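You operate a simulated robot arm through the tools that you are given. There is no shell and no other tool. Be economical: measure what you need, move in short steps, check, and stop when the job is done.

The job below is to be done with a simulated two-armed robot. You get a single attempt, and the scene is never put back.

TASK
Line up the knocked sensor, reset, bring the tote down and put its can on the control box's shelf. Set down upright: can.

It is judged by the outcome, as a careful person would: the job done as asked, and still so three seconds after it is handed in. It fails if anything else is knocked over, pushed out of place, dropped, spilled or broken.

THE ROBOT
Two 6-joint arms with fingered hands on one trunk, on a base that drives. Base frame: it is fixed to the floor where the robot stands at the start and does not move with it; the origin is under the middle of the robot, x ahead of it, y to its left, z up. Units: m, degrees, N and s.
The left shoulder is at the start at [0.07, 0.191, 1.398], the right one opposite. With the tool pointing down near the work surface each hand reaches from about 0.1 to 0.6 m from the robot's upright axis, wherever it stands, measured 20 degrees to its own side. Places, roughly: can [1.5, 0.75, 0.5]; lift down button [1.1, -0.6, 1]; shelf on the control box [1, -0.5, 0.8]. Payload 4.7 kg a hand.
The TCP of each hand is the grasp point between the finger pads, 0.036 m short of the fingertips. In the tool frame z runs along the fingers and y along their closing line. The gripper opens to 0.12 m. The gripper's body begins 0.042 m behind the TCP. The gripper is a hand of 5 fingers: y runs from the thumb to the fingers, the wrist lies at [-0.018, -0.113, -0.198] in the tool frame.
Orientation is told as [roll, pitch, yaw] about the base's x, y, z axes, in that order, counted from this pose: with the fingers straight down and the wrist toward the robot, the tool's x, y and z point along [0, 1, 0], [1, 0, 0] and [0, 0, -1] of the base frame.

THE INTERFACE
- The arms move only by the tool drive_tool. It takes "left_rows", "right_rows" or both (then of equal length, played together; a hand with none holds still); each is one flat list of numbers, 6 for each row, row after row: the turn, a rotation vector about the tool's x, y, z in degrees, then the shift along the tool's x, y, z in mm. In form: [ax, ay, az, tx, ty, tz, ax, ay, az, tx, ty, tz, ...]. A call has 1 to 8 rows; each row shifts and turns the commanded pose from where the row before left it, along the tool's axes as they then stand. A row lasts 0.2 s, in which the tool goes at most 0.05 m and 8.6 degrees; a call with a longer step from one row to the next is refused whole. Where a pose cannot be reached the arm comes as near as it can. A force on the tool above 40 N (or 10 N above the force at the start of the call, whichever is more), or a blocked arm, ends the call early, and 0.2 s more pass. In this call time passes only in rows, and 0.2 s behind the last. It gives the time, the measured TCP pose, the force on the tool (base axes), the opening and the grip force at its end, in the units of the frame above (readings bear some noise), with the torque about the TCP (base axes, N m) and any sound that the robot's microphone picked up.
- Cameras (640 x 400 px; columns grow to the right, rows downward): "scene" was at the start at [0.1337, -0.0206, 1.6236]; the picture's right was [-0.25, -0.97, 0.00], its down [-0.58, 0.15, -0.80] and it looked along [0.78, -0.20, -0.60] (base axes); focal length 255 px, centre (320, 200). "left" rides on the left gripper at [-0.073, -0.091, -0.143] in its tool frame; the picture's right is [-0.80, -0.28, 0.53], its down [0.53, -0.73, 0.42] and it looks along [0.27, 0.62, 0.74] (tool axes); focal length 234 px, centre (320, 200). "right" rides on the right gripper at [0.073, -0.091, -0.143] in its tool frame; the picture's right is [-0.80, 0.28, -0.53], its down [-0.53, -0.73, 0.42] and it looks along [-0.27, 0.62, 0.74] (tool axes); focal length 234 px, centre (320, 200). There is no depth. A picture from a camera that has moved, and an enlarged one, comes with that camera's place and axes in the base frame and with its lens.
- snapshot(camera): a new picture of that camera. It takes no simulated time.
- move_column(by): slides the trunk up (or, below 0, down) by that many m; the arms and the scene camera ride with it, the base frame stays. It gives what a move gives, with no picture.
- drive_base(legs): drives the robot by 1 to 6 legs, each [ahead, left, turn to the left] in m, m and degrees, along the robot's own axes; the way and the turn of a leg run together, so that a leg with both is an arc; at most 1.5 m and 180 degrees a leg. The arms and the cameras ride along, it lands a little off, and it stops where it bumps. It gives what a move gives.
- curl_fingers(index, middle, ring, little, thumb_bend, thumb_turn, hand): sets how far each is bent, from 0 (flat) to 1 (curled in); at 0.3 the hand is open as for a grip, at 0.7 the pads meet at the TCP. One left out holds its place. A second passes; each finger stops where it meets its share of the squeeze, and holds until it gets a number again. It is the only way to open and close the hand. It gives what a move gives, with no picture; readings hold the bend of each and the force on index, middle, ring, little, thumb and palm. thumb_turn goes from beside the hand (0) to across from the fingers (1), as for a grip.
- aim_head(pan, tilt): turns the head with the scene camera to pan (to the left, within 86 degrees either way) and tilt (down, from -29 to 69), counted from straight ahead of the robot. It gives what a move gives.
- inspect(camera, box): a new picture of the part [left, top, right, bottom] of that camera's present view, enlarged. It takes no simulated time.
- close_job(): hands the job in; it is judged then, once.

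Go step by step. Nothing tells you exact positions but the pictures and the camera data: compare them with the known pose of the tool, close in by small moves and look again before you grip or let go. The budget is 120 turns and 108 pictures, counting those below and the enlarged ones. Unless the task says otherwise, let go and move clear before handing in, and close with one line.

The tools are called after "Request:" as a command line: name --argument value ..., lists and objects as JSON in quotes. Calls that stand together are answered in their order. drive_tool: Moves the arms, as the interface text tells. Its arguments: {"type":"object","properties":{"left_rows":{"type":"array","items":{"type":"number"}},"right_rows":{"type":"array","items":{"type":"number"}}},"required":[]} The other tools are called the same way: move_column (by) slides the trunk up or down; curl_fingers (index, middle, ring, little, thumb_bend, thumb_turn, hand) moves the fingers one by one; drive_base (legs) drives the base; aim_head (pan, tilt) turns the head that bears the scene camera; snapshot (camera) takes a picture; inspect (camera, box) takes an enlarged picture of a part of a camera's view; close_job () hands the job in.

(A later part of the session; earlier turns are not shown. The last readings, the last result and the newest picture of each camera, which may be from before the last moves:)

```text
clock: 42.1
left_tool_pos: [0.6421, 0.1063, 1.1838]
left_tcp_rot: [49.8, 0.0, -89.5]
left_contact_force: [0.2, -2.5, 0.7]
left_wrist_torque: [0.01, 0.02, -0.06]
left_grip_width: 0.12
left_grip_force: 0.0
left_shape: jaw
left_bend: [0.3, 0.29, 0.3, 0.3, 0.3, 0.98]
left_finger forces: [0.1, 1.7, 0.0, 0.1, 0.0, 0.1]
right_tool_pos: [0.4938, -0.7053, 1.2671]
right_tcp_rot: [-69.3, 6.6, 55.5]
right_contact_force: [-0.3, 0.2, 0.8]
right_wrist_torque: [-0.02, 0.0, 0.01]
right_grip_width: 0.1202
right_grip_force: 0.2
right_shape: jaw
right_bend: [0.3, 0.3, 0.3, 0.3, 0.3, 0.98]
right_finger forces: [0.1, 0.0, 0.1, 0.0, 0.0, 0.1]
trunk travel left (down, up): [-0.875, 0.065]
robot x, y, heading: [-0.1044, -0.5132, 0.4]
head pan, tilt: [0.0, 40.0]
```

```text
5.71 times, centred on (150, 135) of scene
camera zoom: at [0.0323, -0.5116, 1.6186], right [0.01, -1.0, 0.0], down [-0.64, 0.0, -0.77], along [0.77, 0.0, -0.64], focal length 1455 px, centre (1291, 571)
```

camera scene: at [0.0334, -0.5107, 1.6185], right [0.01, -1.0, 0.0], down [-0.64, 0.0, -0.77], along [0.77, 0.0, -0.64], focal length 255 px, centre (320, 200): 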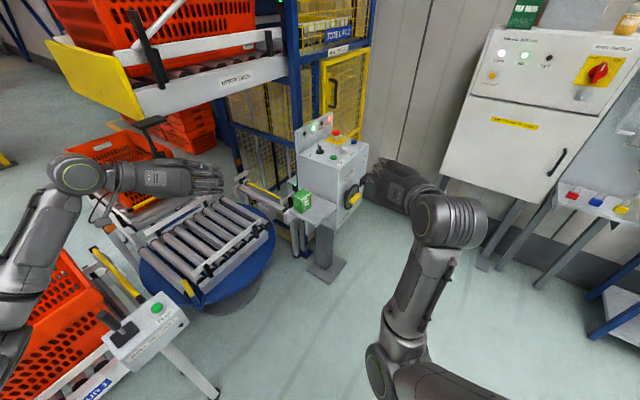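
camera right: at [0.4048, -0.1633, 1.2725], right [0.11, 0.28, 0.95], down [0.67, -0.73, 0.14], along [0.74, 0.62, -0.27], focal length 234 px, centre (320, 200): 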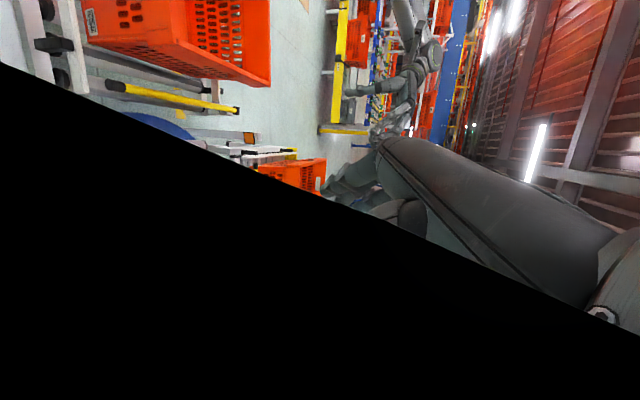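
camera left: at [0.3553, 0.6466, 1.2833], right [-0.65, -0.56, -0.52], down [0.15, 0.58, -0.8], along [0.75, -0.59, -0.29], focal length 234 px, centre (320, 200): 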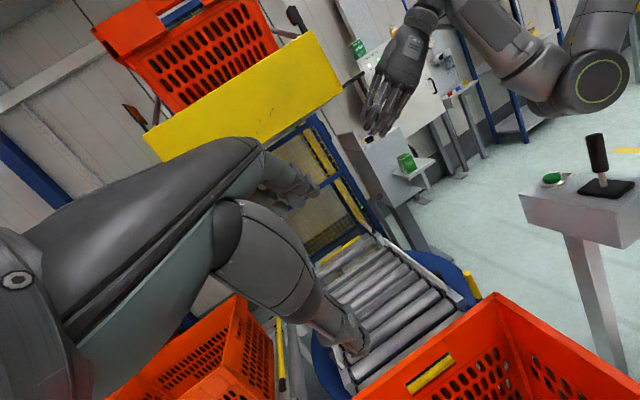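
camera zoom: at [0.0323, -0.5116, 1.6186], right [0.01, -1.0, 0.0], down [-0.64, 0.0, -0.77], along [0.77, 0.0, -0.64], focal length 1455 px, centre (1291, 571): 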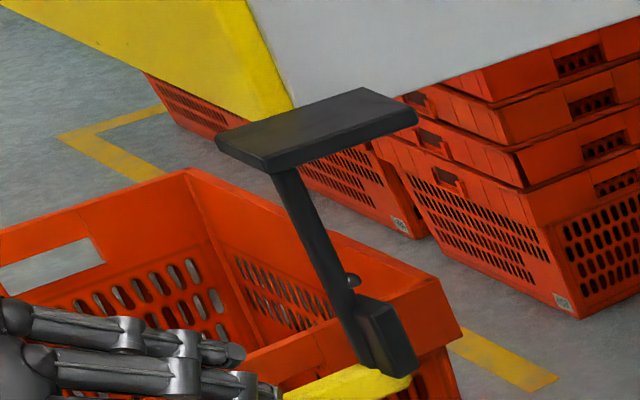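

Overshot: the window is narrow (lit at hand y≈0.101). I'll come back with the thumb side, slowly, to bring it back a few millimetres.

Request:
drive_tool --left_rows '[0, 0, 0, 0, 30, 0, 0, 0, 0, 0, 30, 0, 0, 0, 0, 0, 20, 0, 0, 0, 0, 0, 10, 0]'

Request:
inspect --camera "scene" --box '[100, 100, 200, 170]'

```text
clock: 43.1
left_tool_pos: [0.6407, 0.0162, 1.182]
left_tcp_rot: [49.9, 0.0, -89.5]
left_contact_force: [0.2, 0.9, -1.0]
left_wrist_torque: [-0.03, -0.02, 0.01]
left_grip_width: 0.1201
left_grip_force: 0.1
left_shape: jaw
left_bend: [0.3, 0.3, 0.3, 0.3, 0.3, 0.98]
left_finger forces: [0.1, 0.0, 0.0, 0.0, 0.0, 0.0]
right_tool_pos: [0.4948, -0.7052, 1.2683]
right_tcp_rot: [-69.3, 6.6, 55.6]
right_contact_force: [-0.2, 1.0, 0.1]
right_wrist_torque: [0.0, -0.02, 0.01]
right_grip_width: 0.1199
right_grip_force: 0.0
right_shape: jaw
right_bend: [0.3, 0.3, 0.3, 0.3, 0.3, 0.98]
right_finger forces: [0.0, 0.1, 0.0, 0.1, 0.1, 0.0]
trunk travel left (down, up): [-0.875, 0.065]
robot x, y, heading: [-0.1006, -0.5123, 0.6]
head pan, tilt: [0.0, 40.0]
```

```text
5.71 times, centred on (150, 135) of scene
camera zoom: at [0.0321, -0.5115, 1.6186], right [0.01, -1.0, 0.0], down [-0.64, 0.0, -0.77], along [0.77, 0.0, -0.64], focal length 1455 px, centre (1291, 571)
```

zoom: 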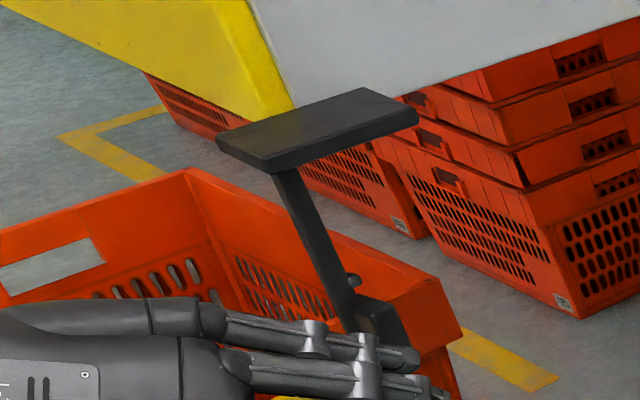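

Request:
drive_tool --left_rows '[0, 0, 0, 0, 5, 0, 0, 0, 0, 0, 5, 0]'

```text
clock: 43.7
left_tool_pos: [0.6403, 0.0058, 1.1834]
left_tcp_rot: [49.8, 0.0, -89.5]
left_contact_force: [0.5, -0.3, 0.4]
left_wrist_torque: [0.03, 0.0, 0.03]
left_grip_width: 0.1201
left_grip_force: 0.1
left_shape: jaw
left_bend: [0.3, 0.3, 0.3, 0.3, 0.3, 0.98]
left_finger forces: [0.0, 0.1, 0.0, 0.1, 0.0, 0.0]
right_tool_pos: [0.4939, -0.7046, 1.2676]
right_tcp_rot: [-69.3, 6.6, 55.6]
right_contact_force: [-0.1, -1.4, -1.2]
right_wrist_torque: [0.02, -0.04, -0.04]
right_grip_width: 0.1198
right_grip_force: 0.0
right_shape: jaw
right_bend: [0.3, 0.3, 0.3, 0.3, 0.3, 0.98]
right_finger forces: [0.1, 0.0, 0.0, 0.1, 0.0, 0.1]
trunk travel left (down, up): [-0.875, 0.065]
robot x, y, heading: [-0.0982, -0.5114, 0.2]
head pan, tilt: [0.0, 40.0]
```

Request:
drive_tool --left_rows '[0, 0, 0, 0, 4, 0]'

Request:
inspect --camera "scene" --box '[100, 100, 200, 170]'

```text
clock: 44.1
left_tool_pos: [0.6403, 0.0012, 1.1828]
left_tcp_rot: [49.9, 0.1, -89.5]
left_contact_force: [0.2, 1.0, -0.5]
left_wrist_torque: [-0.01, 0.0, 0.02]
left_grip_width: 0.1198
left_grip_force: 0.1
left_shape: jaw
left_bend: [0.3, 0.3, 0.3, 0.3, 0.3, 0.98]
left_finger forces: [0.0, 0.0, 0.0, 0.0, 0.0, 0.0]
right_tool_pos: [0.4941, -0.7052, 1.2674]
right_tcp_rot: [-69.4, 6.6, 55.6]
right_contact_force: [0.0, -1.2, 0.0]
right_wrist_torque: [0.0, -0.02, 0.0]
right_grip_width: 0.12
right_grip_force: 0.0
right_shape: jaw
right_bend: [0.3, 0.3, 0.3, 0.3, 0.3, 0.98]
right_finger forces: [0.0, 0.0, 0.0, 0.0, 0.0, 0.0]
trunk travel left (down, up): [-0.875, 0.065]
robot x, y, heading: [-0.1053, -0.5123, 0.5]
head pan, tilt: [0.0, 40.0]
```

```text
5.71 times, centred on (150, 135) of scene
camera zoom: at [0.0323, -0.5115, 1.6186], right [0.01, -1.0, 0.0], down [-0.64, 0.0, -0.77], along [0.77, 0.0, -0.64], focal length 1455 px, centre (1291, 571)
```

zoom: 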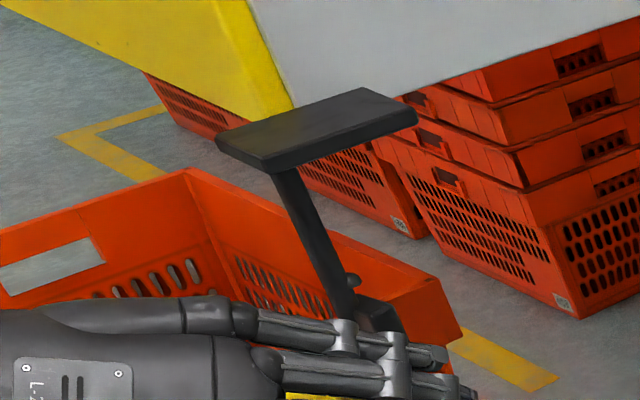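

Request:
drive_tool --left_rows '[0, 0, 0, 0, 4, 0]'

```text
clock: 44.5
left_tool_pos: [0.6404, -0.0034, 1.1843]
left_tcp_rot: [50.0, 0.0, -89.5]
left_contact_force: [0.3, -0.7, 1.5]
left_wrist_torque: [-0.01, 0.01, -0.01]
left_grip_width: 0.1201
left_grip_force: 0.1
left_shape: jaw
left_bend: [0.3, 0.3, 0.3, 0.3, 0.3, 0.98]
left_finger forces: [0.0, 0.1, 0.0, 0.0, 0.0, 0.1]
right_tool_pos: [0.4945, -0.7052, 1.2676]
right_tcp_rot: [-69.3, 6.6, 55.7]
right_contact_force: [1.2, -0.2, 0.3]
right_wrist_torque: [-0.03, 0.0, 0.02]
right_grip_width: 0.1198
right_grip_force: 0.0
right_shape: jaw
right_bend: [0.3, 0.3, 0.3, 0.3, 0.3, 0.98]
right_finger forces: [0.0, 0.0, 0.1, 0.0, 0.1, 0.1]
trunk travel left (down, up): [-0.875, 0.065]
robot x, y, heading: [-0.1023, -0.5122, 0.6]
head pan, tilt: [0.0, 40.0]
```

Request:
drive_tool --left_rows '[0, 0, 0, 0, 4, 0]'

```text
clock: 44.9
left_tool_pos: [0.6412, -0.0071, 1.1835]
left_tcp_rot: [49.9, 0.0, -89.5]
left_contact_force: [0.4, 0.4, -0.3]
left_wrist_torque: [0.01, 0.0, 0.01]
left_grip_width: 0.1199
left_grip_force: 0.0
left_shape: jaw
left_bend: [0.3, 0.3, 0.3, 0.3, 0.3, 0.98]
left_finger forces: [0.0, 0.0, 0.0, 0.1, 0.0, 0.0]
right_tool_pos: [0.4945, -0.7054, 1.2673]
right_tcp_rot: [-69.4, 6.6, 55.6]
right_contact_force: [0.4, -0.2, 0.1]
right_wrist_torque: [0.01, 0.01, 0.03]
right_grip_width: 0.12
right_grip_force: 0.1
right_shape: jaw
right_bend: [0.3, 0.3, 0.3, 0.3, 0.3, 0.98]
right_finger forces: [0.0, 0.0, 0.0, 0.1, 0.0, 0.1]
trunk travel left (down, up): [-0.875, 0.065]
robot x, y, heading: [-0.1024, -0.511, 0.5]
head pan, tilt: [0.0, 40.0]
```

Request:
snapshot --camera "left"

```text
43 pictures are left
camera left: at [0.4817, 0.0821, 1.2205], right [-0.12, 0.28, -0.95], down [0.66, 0.74, 0.13], along [0.74, -0.61, -0.27], focal length 234 px, centre (320, 200)
```

left: 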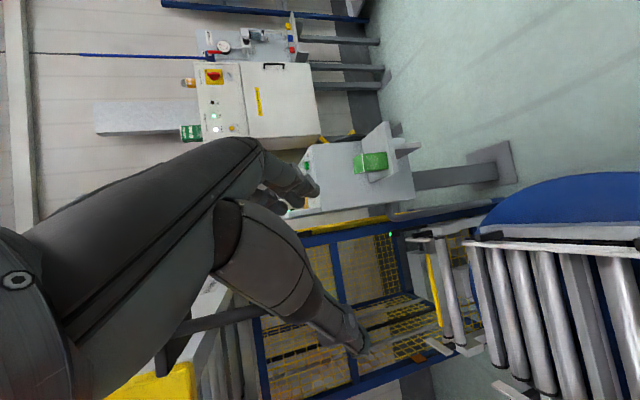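

Request:
drive_tool --left_rows '[0, 0, 0, 0, 4, 0, 0, 0, 0, 0, 4, 0]'

Request:
inspect --camera "scene" --box '[100, 100, 200, 170]'

```text
clock: 45.5
left_tool_pos: [0.641, -0.0147, 1.1841]
left_tcp_rot: [50.0, 0.1, -89.5]
left_contact_force: [0.7, 0.0, 0.5]
left_wrist_torque: [-0.01, 0.03, -0.01]
left_grip_width: 0.1201
left_grip_force: 0.1
left_shape: jaw
left_bend: [0.3, 0.3, 0.3, 0.3, 0.3, 0.98]
left_finger forces: [0.0, 0.0, 0.0, 0.0, 0.0, 0.0]
right_tool_pos: [0.4949, -0.7042, 1.2677]
right_tcp_rot: [-69.5, 6.6, 55.5]
right_contact_force: [0.1, 0.3, -0.8]
right_wrist_torque: [-0.01, 0.01, -0.02]
right_grip_width: 0.1199
right_grip_force: 0.1
right_shape: jaw
right_bend: [0.3, 0.3, 0.3, 0.3, 0.3, 0.98]
right_finger forces: [0.0, 0.0, 0.0, 0.1, 0.0, 0.1]
trunk travel left (down, up): [-0.875, 0.065]
robot x, y, heading: [-0.0973, -0.5147, 0.2]
head pan, tilt: [0.0, 40.0]
```

```text
5.71 times, centred on (150, 135) of scene
camera zoom: at [0.0323, -0.5116, 1.6186], right [0.01, -1.0, 0.0], down [-0.64, 0.0, -0.77], along [0.77, 0.0, -0.64], focal length 1455 px, centre (1291, 571)
```

zoom: 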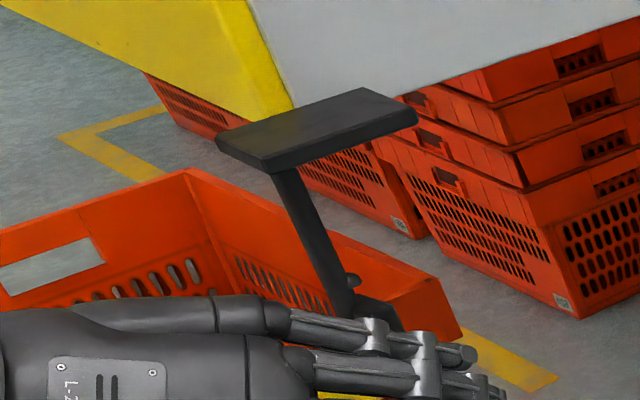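

Request:
drive_tool --left_rows '[0, 0, 0, 0, 4, 0, 0, 0, 0, 0, 3, 0]'

```text
clock: 46.1
left_tool_pos: [0.641, -0.0216, 1.1841]
left_tcp_rot: [49.8, 0.0, -89.5]
left_contact_force: [-0.1, 0.3, -0.3]
left_wrist_torque: [0.01, -0.02, 0.03]
left_grip_width: 0.1202
left_grip_force: 0.1
left_shape: jaw
left_bend: [0.3, 0.3, 0.3, 0.3, 0.3, 0.98]
left_finger forces: [0.1, 0.0, 0.0, 0.1, 0.2, 0.0]
right_tool_pos: [0.495, -0.7038, 1.2679]
right_tcp_rot: [-69.4, 6.6, 55.5]
right_contact_force: [-0.2, 0.3, 0.6]
right_wrist_torque: [0.02, 0.0, 0.02]
right_grip_width: 0.1199
right_grip_force: 0.0
right_shape: jaw
right_bend: [0.3, 0.3, 0.3, 0.3, 0.3, 0.98]
right_finger forces: [0.0, 0.0, 0.0, 0.0, 0.1, 0.0]
trunk travel left (down, up): [-0.875, 0.065]
robot x, y, heading: [-0.1041, -0.5153, 0.5]
head pan, tilt: [0.0, 40.0]
```

A first thumb contact reading (0.2 N). Step 3 mm and look.

Request:
drive_tool --left_rows '[0, 0, 0, 0, 3, 0]'

Request:
inspect --camera "scene" --box '[130, 130, 170, 160]'

```text
clock: 46.5
left_tool_pos: [0.6412, -0.0248, 1.1836]
left_tcp_rot: [49.9, 0.0, -89.5]
left_contact_force: [-1.6, 0.1, 0.0]
left_wrist_torque: [0.01, -0.01, 0.06]
left_grip_width: 0.1202
left_grip_force: 0.1
left_shape: jaw
left_bend: [0.3, 0.3, 0.3, 0.3, 0.3, 0.97]
left_finger forces: [0.1, 0.1, 0.0, 0.1, 0.4, 0.0]
right_tool_pos: [0.4944, -0.7038, 1.2688]
right_tcp_rot: [-69.4, 6.7, 55.6]
right_contact_force: [-0.3, 1.1, 0.1]
right_wrist_torque: [0.0, 0.01, 0.01]
right_grip_width: 0.1198
right_grip_force: 0.1
right_shape: jaw
right_bend: [0.3, 0.3, 0.3, 0.3, 0.3, 0.98]
right_finger forces: [0.0, 0.0, 0.0, 0.0, 0.0, 0.0]
trunk travel left (down, up): [-0.875, 0.065]
robot x, y, heading: [-0.1012, -0.5127, 0.6]
head pan, tilt: [0.0, 40.0]
```

```text
13.33 times, centred on (150, 145) of scene
camera zoom: at [0.0322, -0.5114, 1.6186], right [0.01, -1.0, 0.0], down [-0.64, 0.0, -0.77], along [0.77, 0.0, -0.64], focal length 3395 px, centre (2587, 933)
```

zoom: 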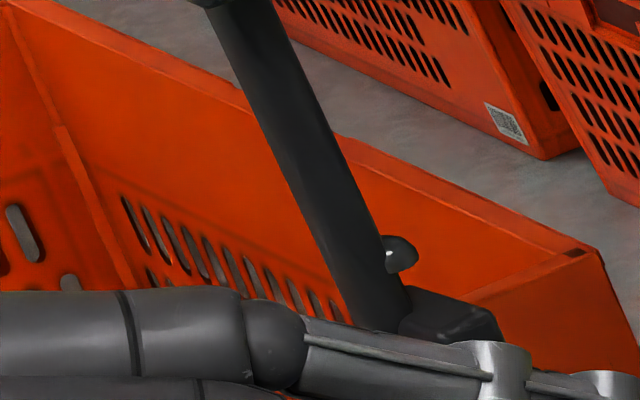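

Request:
drive_tool --left_rows '[0, 0, 0, 0, 2.5, 0]'

Request:
inspect --camera "scene" --box '[130, 130, 170, 160]'

```text
clock: 46.9
left_tool_pos: [0.6417, -0.0273, 1.1831]
left_tcp_rot: [50.0, 0.0, -89.6]
left_contact_force: [-1.6, -0.1, -0.3]
left_wrist_torque: [-0.03, 0.04, 0.05]
left_grip_width: 0.1201
left_grip_force: 0.0
left_shape: jaw
left_bend: [0.3, 0.3, 0.3, 0.3, 0.29, 0.97]
left_finger forces: [0.0, 0.0, 0.0, 0.1, 0.6, 0.0]
right_tool_pos: [0.4952, -0.705, 1.2686]
right_tcp_rot: [-69.4, 6.7, 55.6]
right_contact_force: [-0.8, 0.8, -0.2]
right_wrist_torque: [-0.01, -0.01, -0.03]
right_grip_width: 0.12
right_grip_force: 0.0
right_shape: jaw
right_bend: [0.3, 0.3, 0.3, 0.3, 0.3, 0.98]
right_finger forces: [0.1, 0.0, 0.1, 0.0, 0.1, 0.1]
trunk travel left (down, up): [-0.875, 0.065]
robot x, y, heading: [-0.1017, -0.512, 0.6]
head pan, tilt: [0.0, 40.0]
```

```text
13.33 times, centred on (150, 145) of scene
camera zoom: at [0.0321, -0.5113, 1.6186], right [0.01, -1.0, 0.0], down [-0.64, 0.0, -0.77], along [0.77, 0.0, -0.64], focal length 3395 px, centre (2587, 933)
```

zoom: 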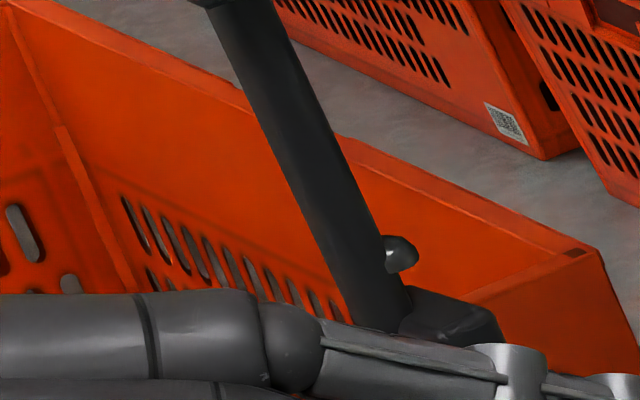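

Request:
drive_tool --left_rows '[0, 0, 0, 0, 3, 0]'

Request:
inspect --camera "scene" --box '[130, 130, 170, 160]'

```text
clock: 47.3
left_tool_pos: [0.6406, -0.0291, 1.1828]
left_tcp_rot: [50.0, 0.1, -89.5]
left_contact_force: [0.3, -1.0, 0.7]
left_wrist_torque: [-0.01, -0.01, 0.02]
left_grip_width: 0.1203
left_grip_force: 0.0
left_shape: jaw
left_bend: [0.3, 0.3, 0.3, 0.3, 0.3, 0.97]
left_finger forces: [0.0, 0.1, 0.1, 0.1, 0.1, 0.0]
right_tool_pos: [0.4932, -0.7051, 1.2683]
right_tcp_rot: [-69.4, 6.7, 55.7]
right_contact_force: [-0.2, 0.5, -0.4]
right_wrist_torque: [-0.01, 0.02, -0.04]
right_grip_width: 0.1197
right_grip_force: 0.1
right_shape: jaw
right_bend: [0.3, 0.3, 0.3, 0.3, 0.3, 0.98]
right_finger forces: [0.0, 0.1, 0.1, 0.0, 0.0, 0.0]
trunk travel left (down, up): [-0.875, 0.065]
robot x, y, heading: [-0.1021, -0.5153, 0.3]
head pan, tilt: [0.0, 40.0]
```

```text
13.33 times, centred on (150, 145) of scene
camera zoom: at [0.0324, -0.5115, 1.6186], right [0.01, -1.0, 0.0], down [-0.64, 0.0, -0.77], along [0.77, 0.0, -0.64], focal length 3395 px, centre (2587, 933)
```

zoom: 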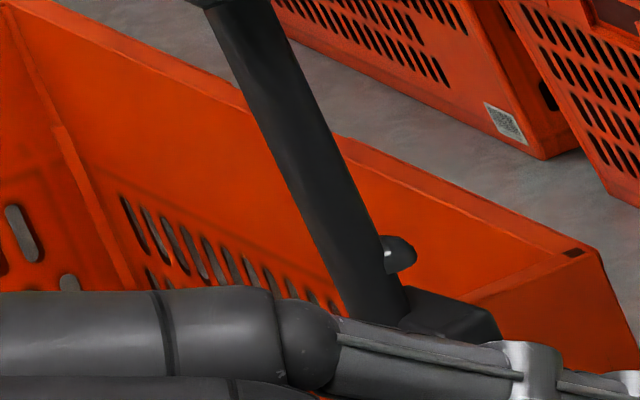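

The thumb seems to slip off the tip. I'll back off, advance 20 mm forward for more overlap, and approach again.

Request:
drive_tool --left_rows '[0, 0, 0, 0, -22, 0, 0, 0, 0, 13, 0, 15.3, 0, 0, 0, 0, 6, 0, 0, 0, 0, 0, 6, 0]'

```text
clock: 48.3
left_tool_pos: [0.6599, -0.0173, 1.1827]
left_tcp_rot: [49.8, 0.1, -89.4]
left_contact_force: [-5.3, 5.4, -0.5]
left_wrist_torque: [0.02, 0.09, 0.38]
left_grip_width: 0.1201
left_grip_force: 0.1
left_shape: jaw
left_bend: [0.3, 0.3, 0.3, 0.3, 0.24, 0.96]
left_finger forces: [0.0, 0.1, 0.0, 0.0, 6.9, 0.0]
right_tool_pos: [0.4938, -0.7028, 1.269]
right_tcp_rot: [-69.5, 6.6, 55.6]
right_contact_force: [-1.3, 0.7, 0.3]
right_wrist_torque: [0.0, -0.01, 0.04]
right_grip_width: 0.1199
right_grip_force: 0.0
right_shape: jaw
right_bend: [0.3, 0.3, 0.3, 0.3, 0.3, 0.98]
right_finger forces: [0.1, 0.0, 0.0, 0.0, 0.0, 0.1]
trunk travel left (down, up): [-0.875, 0.065]
robot x, y, heading: [-0.1046, -0.5131, 0.2]
head pan, tilt: [0.0, 40.0]
```

Request:
inspect --camera "scene" --box '[130, 130, 170, 160]'

```text
13.33 times, centred on (150, 145) of scene
camera zoom: at [0.031, -0.5093, 1.6187], right [0.01, -1.0, 0.0], down [-0.64, -0.01, -0.77], along [0.77, 0.0, -0.64], focal length 3395 px, centre (2587, 933)
```

zoom: 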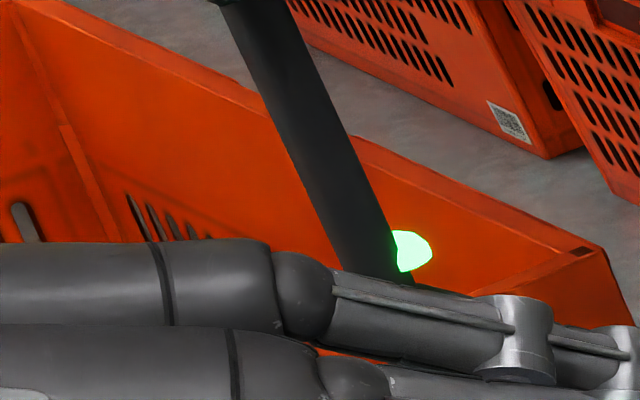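

Green again. I'll release gently toward +y, then withdraw straight back, and check that it stays lit.

Request:
drive_tool --left_rows '[0, 0, 0, 0, -6, 0, 0, 0, 0, 0, -10, 0, 0, 0, 0, 0, -10, 0]'

Request:
inspect --camera "scene" --box '[130, 130, 170, 160]'

```text
clock: 49.1
left_tool_pos: [0.6599, 0.007, 1.1844]
left_tcp_rot: [50.0, 0.0, -89.6]
left_contact_force: [-0.5, 0.9, -0.2]
left_wrist_torque: [0.03, 0.03, -0.05]
left_grip_width: 0.12
left_grip_force: 0.0
left_shape: jaw
left_bend: [0.3, 0.3, 0.3, 0.3, 0.3, 0.97]
left_finger forces: [0.0, 0.0, 0.0, 0.1, 0.0, 0.0]
right_tool_pos: [0.4931, -0.7044, 1.2682]
right_tcp_rot: [-69.5, 6.6, 55.6]
right_contact_force: [0.3, -0.2, -0.3]
right_wrist_torque: [-0.01, 0.02, 0.02]
right_grip_width: 0.1197
right_grip_force: 0.1
right_shape: jaw
right_bend: [0.3, 0.3, 0.3, 0.3, 0.3, 0.98]
right_finger forces: [0.1, 0.1, 0.1, 0.1, 0.0, 0.0]
trunk travel left (down, up): [-0.875, 0.065]
robot x, y, heading: [-0.1046, -0.5149, 0.3]
head pan, tilt: [0.0, 40.0]
```

```text
13.33 times, centred on (150, 145) of scene
camera zoom: at [0.032, -0.5112, 1.6186], right [0.01, -1.0, 0.0], down [-0.64, 0.0, -0.77], along [0.77, 0.0, -0.64], focal length 3395 px, centre (2587, 933)
```

zoom: 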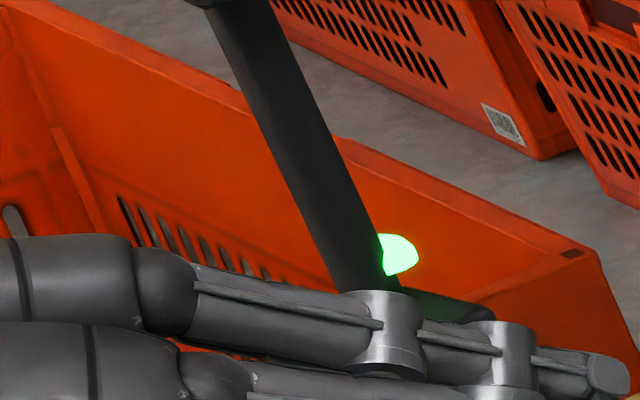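

Request:
drive_tool --left_rows '[0, 0, 0, 0, -18, 0, 0, 0, 0, -22, 0, -27, 0, 0, 0, -25, 0, -30, 0, 0, 0, -25, 0, -30, 0, 0, 0, -25, 0, -30]'

Request:
snapshot --camera "scene"

```text
clock: 50.3
left_tool_pos: [0.5068, 0.0231, 1.1872]
left_tcp_rot: [50.0, -0.1, -89.7]
left_contact_force: [-0.6, -0.2, -0.2]
left_wrist_torque: [0.0, -0.02, 0.01]
left_grip_width: 0.1201
left_grip_force: 0.1
left_shape: jaw
left_bend: [0.3, 0.3, 0.3, 0.3, 0.3, 0.98]
left_finger forces: [0.0, 0.0, 0.0, 0.0, 0.0, 0.0]
right_tool_pos: [0.4913, -0.7044, 1.2698]
right_tcp_rot: [-69.4, 6.6, 55.5]
right_contact_force: [-0.8, 0.4, 0.7]
right_wrist_torque: [0.02, -0.01, 0.02]
right_grip_width: 0.1199
right_grip_force: 0.1
right_shape: jaw
right_bend: [0.3, 0.3, 0.3, 0.3, 0.3, 0.98]
right_finger forces: [0.0, 0.1, 0.0, 0.0, 0.0, 0.0]
trunk travel left (down, up): [-0.875, 0.065]
robot x, y, heading: [-0.1013, -0.5133, 0.3]
head pan, tilt: [0.0, 40.0]
```

```text
36 pictures are left
camera scene: at [0.0282, -0.5109, 1.619], right [0.01, -1.0, 0.0], down [-0.64, 0.0, -0.77], along [0.77, 0.0, -0.64], focal length 255 px, centre (320, 200)
```

scene: 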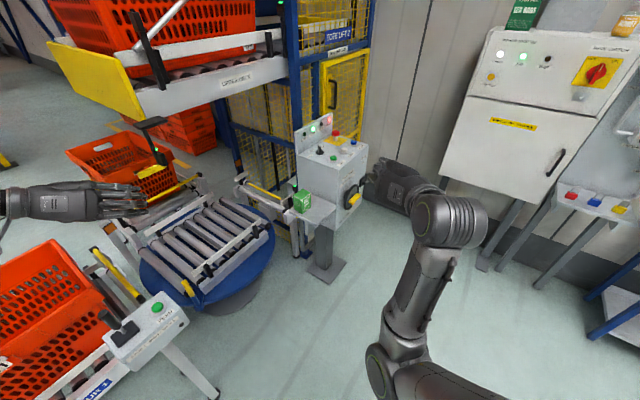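

Sensor lit and hand clear. Buttons triangulate to DOWN ≈ (1.15, -0.63, 1.01) and RESET ≈ (1.23, -0.685, 1.01). I'll stow the left hand low and in, and turn the right hand to fingers-down, before driving to the box.

Request:
drive_tool --left_rows '[0, -8.33, 0, 0, 36, 0, 0, -8.33, 0, 0, 36, 0, 0, -8.33, 0, 0, 36, 0, 0, -8.33, 0, 0, 36, 0, 0, -8.33, 0, 0, 36, 0, 0, -8.33, 0, 0, 36, 0, 0, 0, 0, -38, 0, 30, 0, 0, 0, -38, 0, 30]' --right_rows '[2.57, 6.06, 4.75, 0, 0, 0, 2.57, 6.06, 4.75, 0, 0, 0, 2.57, 6.06, 4.75, 0, 0, 0, 2.57, 6.06, 4.75, 0, 0, 0, 2.57, 6.06, 4.75, 0, 0, 0, 2.57, 6.06, 4.75, 0, 0, 0, 2.57, 6.06, 4.75, 0, 0, 0, 2.57, 6.06, 4.75, 0, 0, 0]'

Request:
drive_tool --left_rows '[0, 0, 0, -38, 0, 30, 0, 0, 0, -38, 0, 30, 0, 0, 0, -38, 0, 30, 0, 0, 0, -38, 0, 30, 0, 0, 0, -38, 0, 30, 0, 0, 0, -38, 0, 30]' --right_rows '[2.57, 6.06, 4.75, 0, 0, 0, 2.57, 6.06, 4.75, 0, 0, 0, 2.57, 6.06, 4.75, 0, 0, 0, 0, 0, 0, -30, -38, 0, 0, 0, 0, -30, -38, 0, 0, 0, 0, -30, -38, 0]'

Request:
curl_fingers --hand "right" --index 0.1 --middle 1 --ring 1 --little 1 --thumb_bend 0.3 --thumb_turn 0

Request:
snapshot --camera "scene"

```text
clock: 52.1
left_tool_pos: [0.4366, -0.192, 1.1232]
left_tcp_rot: [0.0, 0.0, -89.6]
left_contact_force: [-1.0, -0.8, 0.9]
left_wrist_torque: [-0.01, -0.01, 0.0]
left_grip_width: 0.12
left_grip_force: 0.1
left_shape: jaw
left_bend: [0.3, 0.3, 0.3, 0.3, 0.3, 0.98]
left_finger forces: [0.0, 0.0, 0.0, 0.0, 0.0, 0.0]
right_tool_pos: [0.5249, -0.6643, 1.2026]
right_tcp_rot: [-19.1, -5.6, 15.3]
right_contact_force: [-0.7, 0.2, -0.4]
right_wrist_torque: [0.0, -0.01, 0.02]
right_grip_width: 0.12
right_grip_force: 0.1
right_shape: jaw
right_bend: [0.3, 0.3, 0.3, 0.3, 0.3, 0.98]
right_finger forces: [0.0, 0.0, 0.0, 0.0, 0.0, 0.1]
right hand out of reach, approached as far as the arm can: row 5, 6, 7, 8
trunk travel left (down, up): [-0.875, 0.065]
robot x, y, heading: [-0.1021, -0.5123, 0.3]
head pan, tilt: [0.0, 40.0]
```

```text
clock: 53.5
left_tool_pos: [0.2087, -0.1905, 0.9474]
left_tcp_rot: [0.2, 0.0, -89.5]
left_contact_force: [0.4, -0.1, 0.0]
left_wrist_torque: [0.01, -0.03, -0.05]
left_grip_width: 0.1201
left_grip_force: 0.1
left_shape: jaw
left_bend: [0.3, 0.3, 0.3, 0.3, 0.3, 0.98]
left_finger forces: [0.0, 0.0, 0.0, 0.0, 0.1, 0.0]
right_tool_pos: [0.4705, -0.7395, 1.0992]
right_tcp_rot: [0.2, -0.4, 0.2]
right_contact_force: [-0.5, -1.0, 0.1]
right_wrist_torque: [0.04, 0.0, -0.01]
right_grip_width: 0.12
right_grip_force: 0.1
right_shape: jaw
right_bend: [0.3, 0.3, 0.3, 0.3, 0.3, 0.98]
right_finger forces: [0.0, 0.0, 0.0, 0.1, 0.0, 0.0]
right hand out of reach, approached as far as the arm can: row 1, 2, 3, 4, 5, 6
trunk travel left (down, up): [-0.875, 0.065]
robot x, y, heading: [-0.1016, -0.512, 0.1]
head pan, tilt: [0.0, 40.0]
```

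```text
clock: 54.5
left_tool_pos: [0.2095, -0.1888, 0.9458]
left_tcp_rot: [-0.1, 0.0, -89.4]
left_contact_force: [0.4, -0.5, -0.9]
left_wrist_torque: [0.02, 0.03, -0.01]
left_grip_width: 0.1199
left_grip_force: 0.0
left_shape: jaw
left_bend: [0.3, 0.3, 0.3, 0.3, 0.3, 0.98]
left_finger forces: [0.0, 0.0, 0.0, 0.1, 0.0, 0.0]
right_tool_pos: [0.4734, -0.7384, 1.0989]
right_tcp_rot: [0.1, -0.3, 0.2]
right_contact_force: [-0.1, 0.4, 0.2]
right_wrist_torque: [-0.02, 0.0, 0.0]
right_grip_width: 0.1795
right_grip_force: 0.1
right_shape: fingers
right_bend: [0.1, 1.0, 1.0, 1.0, 0.3, 0.0]
right_finger forces: [0.1, 0.0, 0.1, 0.0, 0.0, 0.1]
trunk travel left (down, up): [-0.875, 0.065]
robot x, y, heading: [-0.1021, -0.5146, 0.3]
head pan, tilt: [0.0, 40.0]
```

```text
35 pictures are left
camera scene: at [0.032, -0.5116, 1.6186], right [0.01, -1.0, 0.0], down [-0.64, 0.0, -0.77], along [0.77, 0.0, -0.64], focal length 255 px, centre (320, 200)
```

scene: 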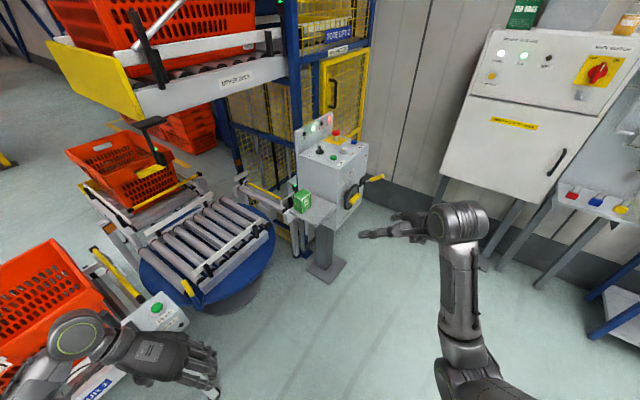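

Request:
inspect --camera "scene" --box '[340, 190, 480, 280]'

Request:
inspect --camera "right" --box '[160, 100, 480, 400]'

```text
4.44 times, centred on (410, 235) of scene
camera zoom: at [0.032, -0.5116, 1.6186], right [0.01, -1.0, 0.0], down [-0.64, 0.0, -0.77], along [0.77, 0.0, -0.64], focal length 1132 px, centre (-80, 44)
```

zoom: 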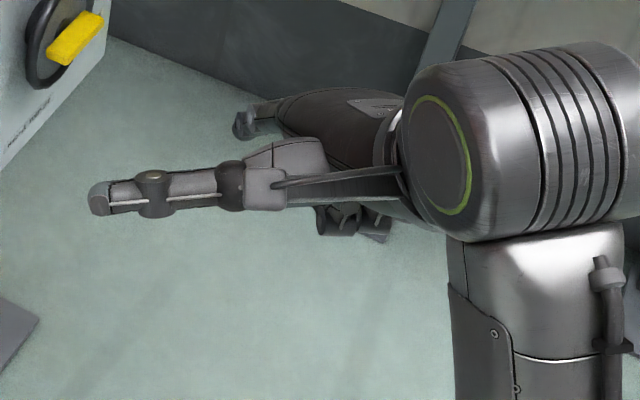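

```text
1.33 times, centred on (320, 250) of right
camera zoom: at [0.3801, -0.6641, 1.2435], right [0.28, -0.8, 0.53], down [-0.73, -0.53, -0.43], along [0.63, -0.26, -0.73], focal length 312 px, centre (320, 133)
```

zoom: 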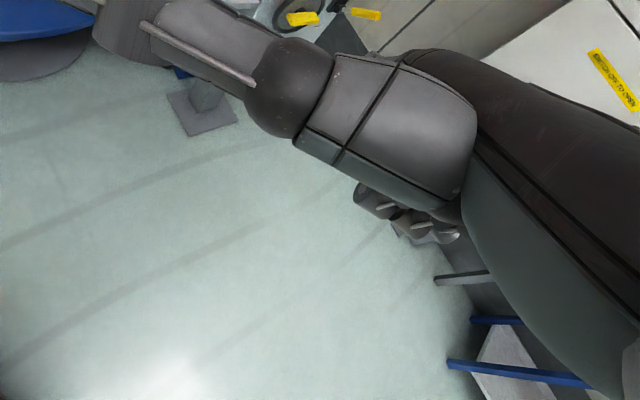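

That sideways finger is the thumb. Standing further right and using the left hand keeps the left elbow away from the aligned sensor, so I'll slide right first, then make a left pointing hand.

Request:
drive_base --legs '[[0, -0.34, 0]]'

Request:
drive_tool --left_rows '[0, 0, -8.5, 0, 0, -35, 0, 0, -8.5, 0, 0, -35, 0, 0, -8.5, 0, 0, -35, 0, 0, -8.5, 0, 0, -35, 0, 0, -8.5, 0, 0, -35, 0, 0, -8.5, 0, 0, -35, 0, 0, -8.5, 0, 0, -30, 0, 0, -8.5, 0, 0, -30]' --right_rows '[0, 0, 0, 0, -30, 0, 0, 0, 0, 0, -30, 0, 0, 0, 0, 0, -30, 0, 0, 0, 0, 0, 0, 0, 0, 0, 0, 0, 0, 0, 0, 0, 0, 0, 0, 0, 0, 0, 0, 0, 0, 0, 0, 0, 0, 0, 0, 0]'

Request:
curl_fingers --hand "left" --index 0.0 --middle 1 --ring 1 --little 1 --thumb_bend 1 --thumb_turn 1

Request:
snapshot --camera "scene"

```text
clock: 56.7
left_tool_pos: [0.2112, -0.5259, 0.9462]
left_tcp_rot: [-0.1, 0.1, -89.5]
left_contact_force: [0.2, -0.6, 0.2]
left_wrist_torque: [-0.03, 0.01, -0.01]
left_grip_width: 0.12
left_grip_force: 0.1
left_shape: jaw
left_bend: [0.3, 0.3, 0.3, 0.3, 0.3, 0.98]
left_finger forces: [0.1, 0.0, 0.0, 0.0, 0.0, 0.0]
right_tool_pos: [0.4764, -1.0735, 1.0996]
right_tcp_rot: [0.1, -0.3, 0.2]
right_contact_force: [0.0, 0.8, -0.2]
right_wrist_torque: [0.0, 0.0, 0.0]
right_grip_width: 0.1796
right_grip_force: 0.1
right_shape: fingers
right_bend: [0.1, 1.0, 1.0, 1.0, 0.3, 0.0]
right_finger forces: [0.1, 0.1, 0.0, 0.0, 0.1, 0.0]
trunk travel left (down, up): [-0.875, 0.065]
robot x, y, heading: [-0.0974, -0.8536, 0.2]
head pan, tilt: [0.0, 40.0]
```

```text
clock: 58.5
left_tool_pos: [0.2905, -0.4452, 1.1689]
left_tcp_rot: [-0.2, -1.1, -22.7]
left_contact_force: [0.0, 1.2, 0.8]
left_wrist_torque: [-0.08, 0.06, 0.07]
left_grip_width: 0.1201
left_grip_force: 0.2
left_shape: jaw
left_bend: [0.3, 0.3, 0.3, 0.3, 0.3, 0.98]
left_finger forces: [0.1, 0.0, 0.1, 0.0, 0.0, 0.0]
left hand out of reach, approached as far as the arm can: row 4, 5, 6, 7, 8
right_tool_pos: [0.3976, -1.071, 1.0697]
right_tcp_rot: [0.1, -0.4, 0.2]
right_contact_force: [-1.0, 0.5, 0.5]
right_wrist_torque: [-0.08, -0.05, 0.01]
right_grip_width: 0.1793
right_grip_force: 0.0
right_shape: fingers
right_bend: [0.1, 1.0, 1.0, 1.0, 0.3, 0.0]
right_finger forces: [0.0, 0.0, 0.1, 0.0, 0.0, 0.0]
right hand out of reach, approached as far as the arm can: row 1, 2, 3
trunk travel left (down, up): [-0.875, 0.065]
robot x, y, heading: [-0.1011, -0.8548, 0.3]
head pan, tilt: [0.0, 40.0]
```

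```text
clock: 59.5
left_tool_pos: [0.2941, -0.4447, 1.1711]
left_tcp_rot: [0.6, -0.2, -22.5]
left_contact_force: [-0.3, 0.9, 0.1]
left_wrist_torque: [0.0, 0.03, -0.03]
left_grip_width: 0.0563
left_grip_force: 0.1
left_shape: fingers
left_bend: [0.0, 1.0, 1.0, 1.0, 1.0, 1.0]
left_finger forces: [0.1, 0.0, 0.1, 0.0, 0.0, 0.0]
right_tool_pos: [0.3975, -1.0715, 1.068]
right_tcp_rot: [0.0, -0.5, 0.2]
right_contact_force: [0.9, 0.4, 0.1]
right_wrist_torque: [0.0, -0.01, 0.0]
right_grip_width: 0.1792
right_grip_force: 0.2
right_shape: fingers
right_bend: [0.1, 1.0, 1.0, 1.0, 0.3, 0.0]
right_finger forces: [0.0, 0.1, 0.1, 0.0, 0.0, 0.0]
trunk travel left (down, up): [-0.875, 0.065]
robot x, y, heading: [-0.1013, -0.8516, 0.6]
head pan, tilt: [0.0, 40.0]
```

```text
32 pictures are left
camera scene: at [0.034, -0.8493, 1.6187], right [0.01, -1.0, 0.0], down [-0.64, 0.0, -0.77], along [0.77, 0.01, -0.64], focal length 255 px, centre (320, 200)
```

scene: 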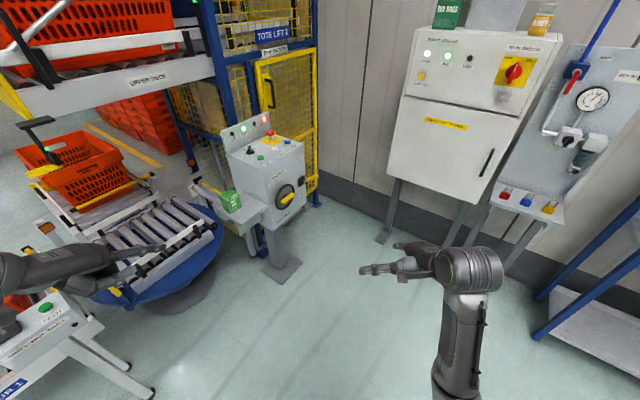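

The sensor is still green. I'll set the index to the grip bend (tip known there) and drive ahead to the box.

Request:
curl_fingers --hand "left" --index 0.3

Request:
drive_base --legs '[[0.68, 0, 0]]'

Request:
aim_head --pan 20 --tilt 45

Request:
snapshot --camera "scene"

```text
clock: 60.5
left_tool_pos: [0.2934, -0.4449, 1.1729]
left_tcp_rot: [0.5, -0.2, -22.5]
left_contact_force: [0.9, 0.5, -0.4]
left_wrist_torque: [0.0, -0.02, 0.01]
left_grip_width: 0.0365
left_grip_force: 0.2
left_shape: fingers
left_bend: [0.28, 1.0, 1.0, 1.0, 0.99, 1.0]
left_finger forces: [0.0, 0.0, 0.0, 0.1, 0.1, 0.0]
right_tool_pos: [0.3986, -1.0707, 1.0686]
right_tcp_rot: [0.1, -0.3, 0.2]
right_contact_force: [-0.1, -0.2, -0.3]
right_wrist_torque: [0.0, 0.0, 0.02]
right_grip_width: 0.1794
right_grip_force: 0.0
right_shape: fingers
right_bend: [0.1, 1.0, 1.0, 1.0, 0.3, 0.0]
right_finger forces: [0.0, 0.0, 0.0, 0.0, 0.1, 0.0]
trunk travel left (down, up): [-0.875, 0.065]
robot x, y, heading: [-0.1029, -0.8511, 0.4]
head pan, tilt: [0.0, 40.0]
```

```text
clock: 64.1
left_tool_pos: [0.9532, -0.4438, 1.1725]
left_tcp_rot: [0.6, -0.3, -22.6]
left_contact_force: [-0.1, 0.1, 0.9]
left_wrist_torque: [-0.03, -0.02, -0.01]
left_grip_width: 0.0364
left_grip_force: 0.0
left_shape: fingers
left_bend: [0.28, 1.0, 1.0, 1.0, 0.99, 1.0]
left_finger forces: [0.0, 0.1, 0.1, 0.0, 0.0, 0.0]
right_tool_pos: [1.0573, -1.0713, 1.0689]
right_tcp_rot: [0.1, -0.4, 0.0]
right_contact_force: [-0.1, 1.3, -0.5]
right_wrist_torque: [0.01, -0.03, 0.02]
right_grip_width: 0.1795
right_grip_force: 0.1
right_shape: fingers
right_bend: [0.1, 1.0, 1.0, 1.0, 0.3, 0.0]
right_finger forces: [0.0, 0.0, 0.0, 0.1, 0.0, 0.0]
trunk travel left (down, up): [-0.875, 0.065]
robot x, y, heading: [0.5613, -0.8501, 0.0]
head pan, tilt: [0.0, 40.0]
```

```text
clock: 65.0
left_tool_pos: [0.9568, -0.4429, 1.1716]
left_tcp_rot: [0.5, -0.2, -22.8]
left_contact_force: [0.8, 0.1, 0.9]
left_wrist_torque: [0.02, 0.01, 0.0]
left_grip_width: 0.0364
left_grip_force: 0.0
left_shape: fingers
left_bend: [0.28, 1.0, 1.0, 1.0, 0.99, 1.0]
left_finger forces: [0.1, 0.0, 0.1, 0.1, 0.0, 0.0]
right_tool_pos: [1.0582, -1.0715, 1.0684]
right_tcp_rot: [0.1, -0.4, 0.1]
right_contact_force: [-0.3, 0.5, 0.4]
right_wrist_torque: [-0.01, -0.03, -0.01]
right_grip_width: 0.1794
right_grip_force: 0.0
right_shape: fingers
right_bend: [0.1, 1.0, 1.0, 1.0, 0.3, 0.0]
right_finger forces: [0.1, 0.0, 0.1, 0.1, 0.0, 0.0]
trunk travel left (down, up): [-0.875, 0.065]
robot x, y, heading: [0.5599, -0.8441, 0.2]
head pan, tilt: [20.0, 45.0]
```

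```text
31 pictures are left
camera scene: at [0.6864, -0.8192, 1.6113], right [0.34, -0.94, 0.0], down [-0.66, -0.24, -0.71], along [0.66, 0.24, -0.71], focal length 255 px, centre (320, 200)
```

scene: 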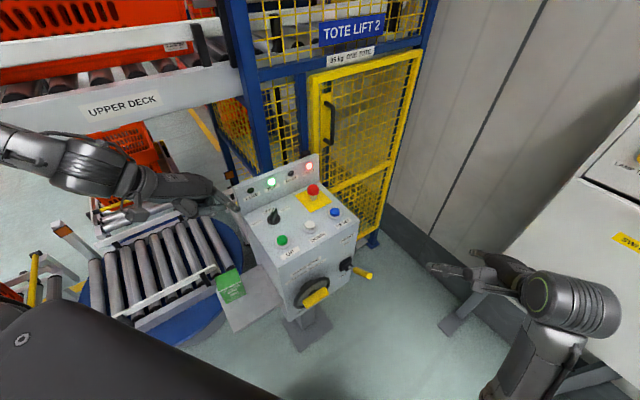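

Excellent view of the panel and left hand. I'll zoom on the hand and panel to measure the index tip.

Request:
inspect --camera "scene" --box '[170, 150, 370, 275]'

```text
3.20 times, centred on (270, 212) of scene
camera zoom: at [0.6864, -0.8192, 1.6113], right [0.34, -0.94, 0.0], down [-0.66, -0.24, -0.71], along [0.66, 0.24, -0.71], focal length 815 px, centre (480, 160)
```

zoom: 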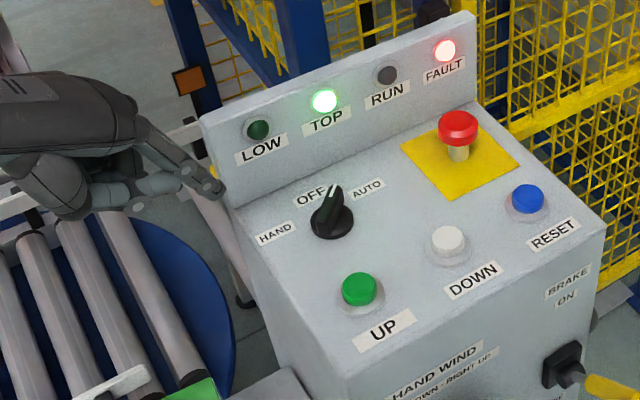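

Selector is on AUTO. With the left hand the curled fingers would sit over the e-stop, so the right hand suits better. I'll form the right pointing hand, raise it, and turn the base 35° left to bring it over the panel.

Request:
curl_fingers --hand "right" --index 0.3 --middle 1 --ring 1 --little 1 --thumb_bend 1 --thumb_turn 1

Request:
drive_tool --right_rows '[0, 0, 0, 0, -10, -40, 0, 0, 0, 0, -10, -40, 0, 0, 0, 0, 0, -40]'

Request:
drive_base --legs '[[0, 0, 35]]'

```text
clock: 66.0
left_tool_pos: [0.9554, -0.4435, 1.1726]
left_tcp_rot: [0.5, -0.1, -22.6]
left_contact_force: [-0.3, 0.0, -0.3]
left_wrist_torque: [-0.02, -0.03, -0.03]
left_grip_width: 0.0363
left_grip_force: 0.0
left_shape: fingers
left_bend: [0.28, 1.0, 1.0, 1.0, 0.99, 1.0]
left_finger forces: [0.0, 0.2, 0.0, 0.1, 0.0, 0.0]
right_tool_pos: [1.0577, -1.0696, 1.0674]
right_tcp_rot: [0.1, -0.5, 0.1]
right_contact_force: [0.9, 0.1, -0.3]
right_wrist_torque: [-0.02, 0.0, -0.01]
right_grip_width: 0.0369
right_grip_force: 0.2
right_shape: fingers
right_bend: [0.29, 1.0, 1.0, 1.0, 0.99, 1.0]
right_finger forces: [0.1, 0.0, 0.0, 0.0, 0.0, 0.0]
trunk travel left (down, up): [-0.875, 0.065]
robot x, y, heading: [0.5586, -0.8481, 0.3]
head pan, tilt: [20.0, 45.0]
```

```text
clock: 66.8
left_tool_pos: [0.9548, -0.4421, 1.1721]
left_tcp_rot: [0.7, -0.2, -22.7]
left_contact_force: [0.2, -0.7, 0.3]
left_wrist_torque: [0.0, 0.04, 0.03]
left_grip_width: 0.0367
left_grip_force: 0.1
left_shape: fingers
left_bend: [0.28, 1.0, 1.0, 1.0, 0.99, 1.0]
left_finger forces: [0.0, 0.0, 0.0, 0.0, 0.0, 0.1]
right_tool_pos: [1.0578, -1.0699, 1.0679]
right_tcp_rot: [0.1, -0.4, 0.0]
right_contact_force: [-0.6, -0.5, -0.2]
right_wrist_torque: [0.02, -0.01, 0.01]
right_grip_width: 0.0365
right_grip_force: 0.1
right_shape: fingers
right_bend: [0.29, 1.0, 1.0, 1.0, 0.99, 1.0]
right_finger forces: [0.1, 0.0, 0.1, 0.0, 0.0, 0.0]
right hand out of reach, approached as far as the arm can: row 1, 2, 3
trunk travel left (down, up): [-0.875, 0.065]
robot x, y, heading: [0.561, -0.8474, 0.4]
head pan, tilt: [20.0, 45.0]
```

```text
clock: 68.9
left_tool_pos: [0.662, -0.2922, 1.1718]
left_tcp_rot: [0.5, -0.2, 11.3]
left_contact_force: [-0.3, 0.2, -0.3]
left_wrist_torque: [0.01, 0.02, 0.0]
left_grip_width: 0.0361
left_grip_force: 0.0
left_shape: fingers
left_bend: [0.28, 1.0, 1.0, 1.0, 0.99, 1.0]
left_finger forces: [0.0, 0.0, 0.0, 0.0, 0.1, 0.0]
right_tool_pos: [1.0964, -0.7546, 1.0682]
right_tcp_rot: [0.0, -0.4, 33.9]
right_contact_force: [0.0, 0.2, 0.9]
right_wrist_torque: [0.01, -0.02, -0.01]
right_grip_width: 0.0369
right_grip_force: 0.1
right_shape: fingers
right_bend: [0.29, 1.0, 1.0, 1.0, 0.99, 1.0]
right_finger forces: [0.0, 0.0, 0.0, 0.0, 0.0, 0.1]
trunk travel left (down, up): [-0.875, 0.065]
robot x, y, heading: [0.5603, -0.8486, 34.0]
head pan, tilt: [20.0, 45.0]
```

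Request:
aim_head --pan -20 --tilt 45

Request:
inspect --camera "scene" --box '[200, 130, 440, 280]'

```text
clock: 69.9
left_tool_pos: [0.6621, -0.2916, 1.172]
left_tcp_rot: [0.6, -0.2, 11.2]
left_contact_force: [0.1, 0.4, 0.2]
left_wrist_torque: [-0.01, 0.0, 0.0]
left_grip_width: 0.0364
left_grip_force: 0.0
left_shape: fingers
left_bend: [0.28, 1.0, 1.0, 1.0, 0.99, 1.0]
left_finger forces: [0.0, 0.0, 0.1, 0.0, 0.0, 0.1]
right_tool_pos: [1.0968, -0.7548, 1.0683]
right_tcp_rot: [0.1, -0.4, 34.0]
right_contact_force: [0.0, -0.5, -0.6]
right_wrist_torque: [0.01, 0.02, 0.05]
right_grip_width: 0.0365
right_grip_force: 0.1
right_shape: fingers
right_bend: [0.29, 1.0, 1.0, 1.0, 0.99, 1.0]
right_finger forces: [0.0, 0.0, 0.1, 0.0, 0.1, 0.0]
trunk travel left (down, up): [-0.875, 0.065]
robot x, y, heading: [0.5556, -0.8474, 34.1]
head pan, tilt: [-20.0, 45.0]
```

```text
2.67 times, centred on (320, 205) of scene
camera zoom: at [0.6799, -0.7993, 1.6114], right [0.25, -0.97, 0.0], down [-0.69, -0.17, -0.71], along [0.69, 0.17, -0.71], focal length 679 px, centre (320, 187)
```

zoom: 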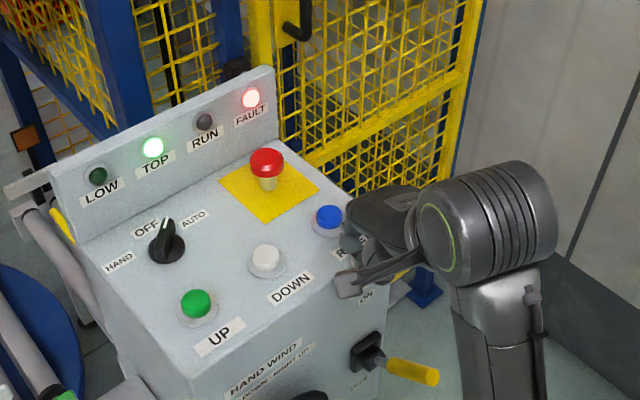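

Request:
snapshot --camera "right"

Request:
inspect --camera "scene" --box '[310, 190, 380, 250]'

```text
28 pictures are left
camera right: at [0.9786, -0.7458, 1.2123], right [0.68, -0.51, 0.53], down [-0.31, -0.85, -0.43], along [0.67, 0.13, -0.73], focal length 234 px, centre (320, 200)
```

right: 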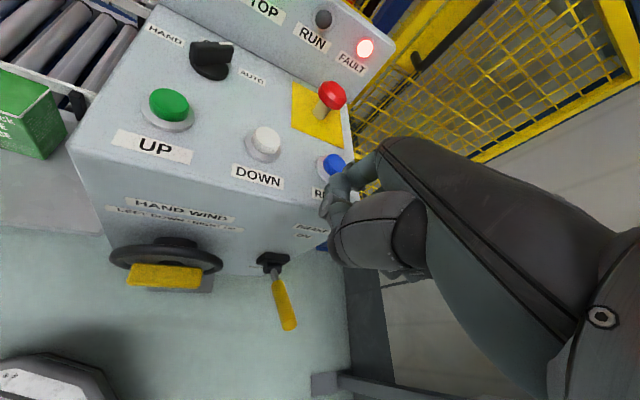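

```text
6.67 times, centred on (345, 220) of scene
camera zoom: at [0.6799, -0.7993, 1.6114], right [0.25, -0.97, 0.0], down [-0.69, -0.17, -0.71], along [0.69, 0.17, -0.71], focal length 1698 px, centre (153, 67)
```

zoom: 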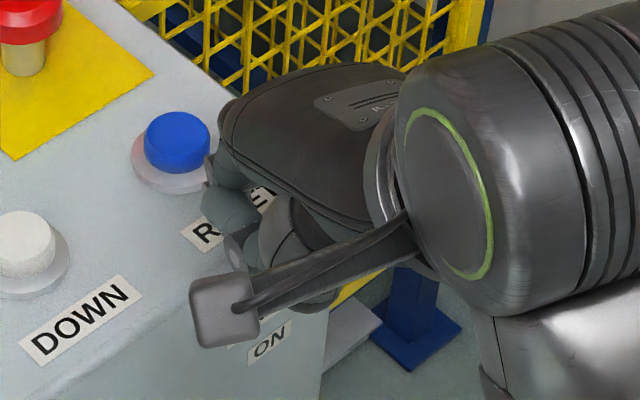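

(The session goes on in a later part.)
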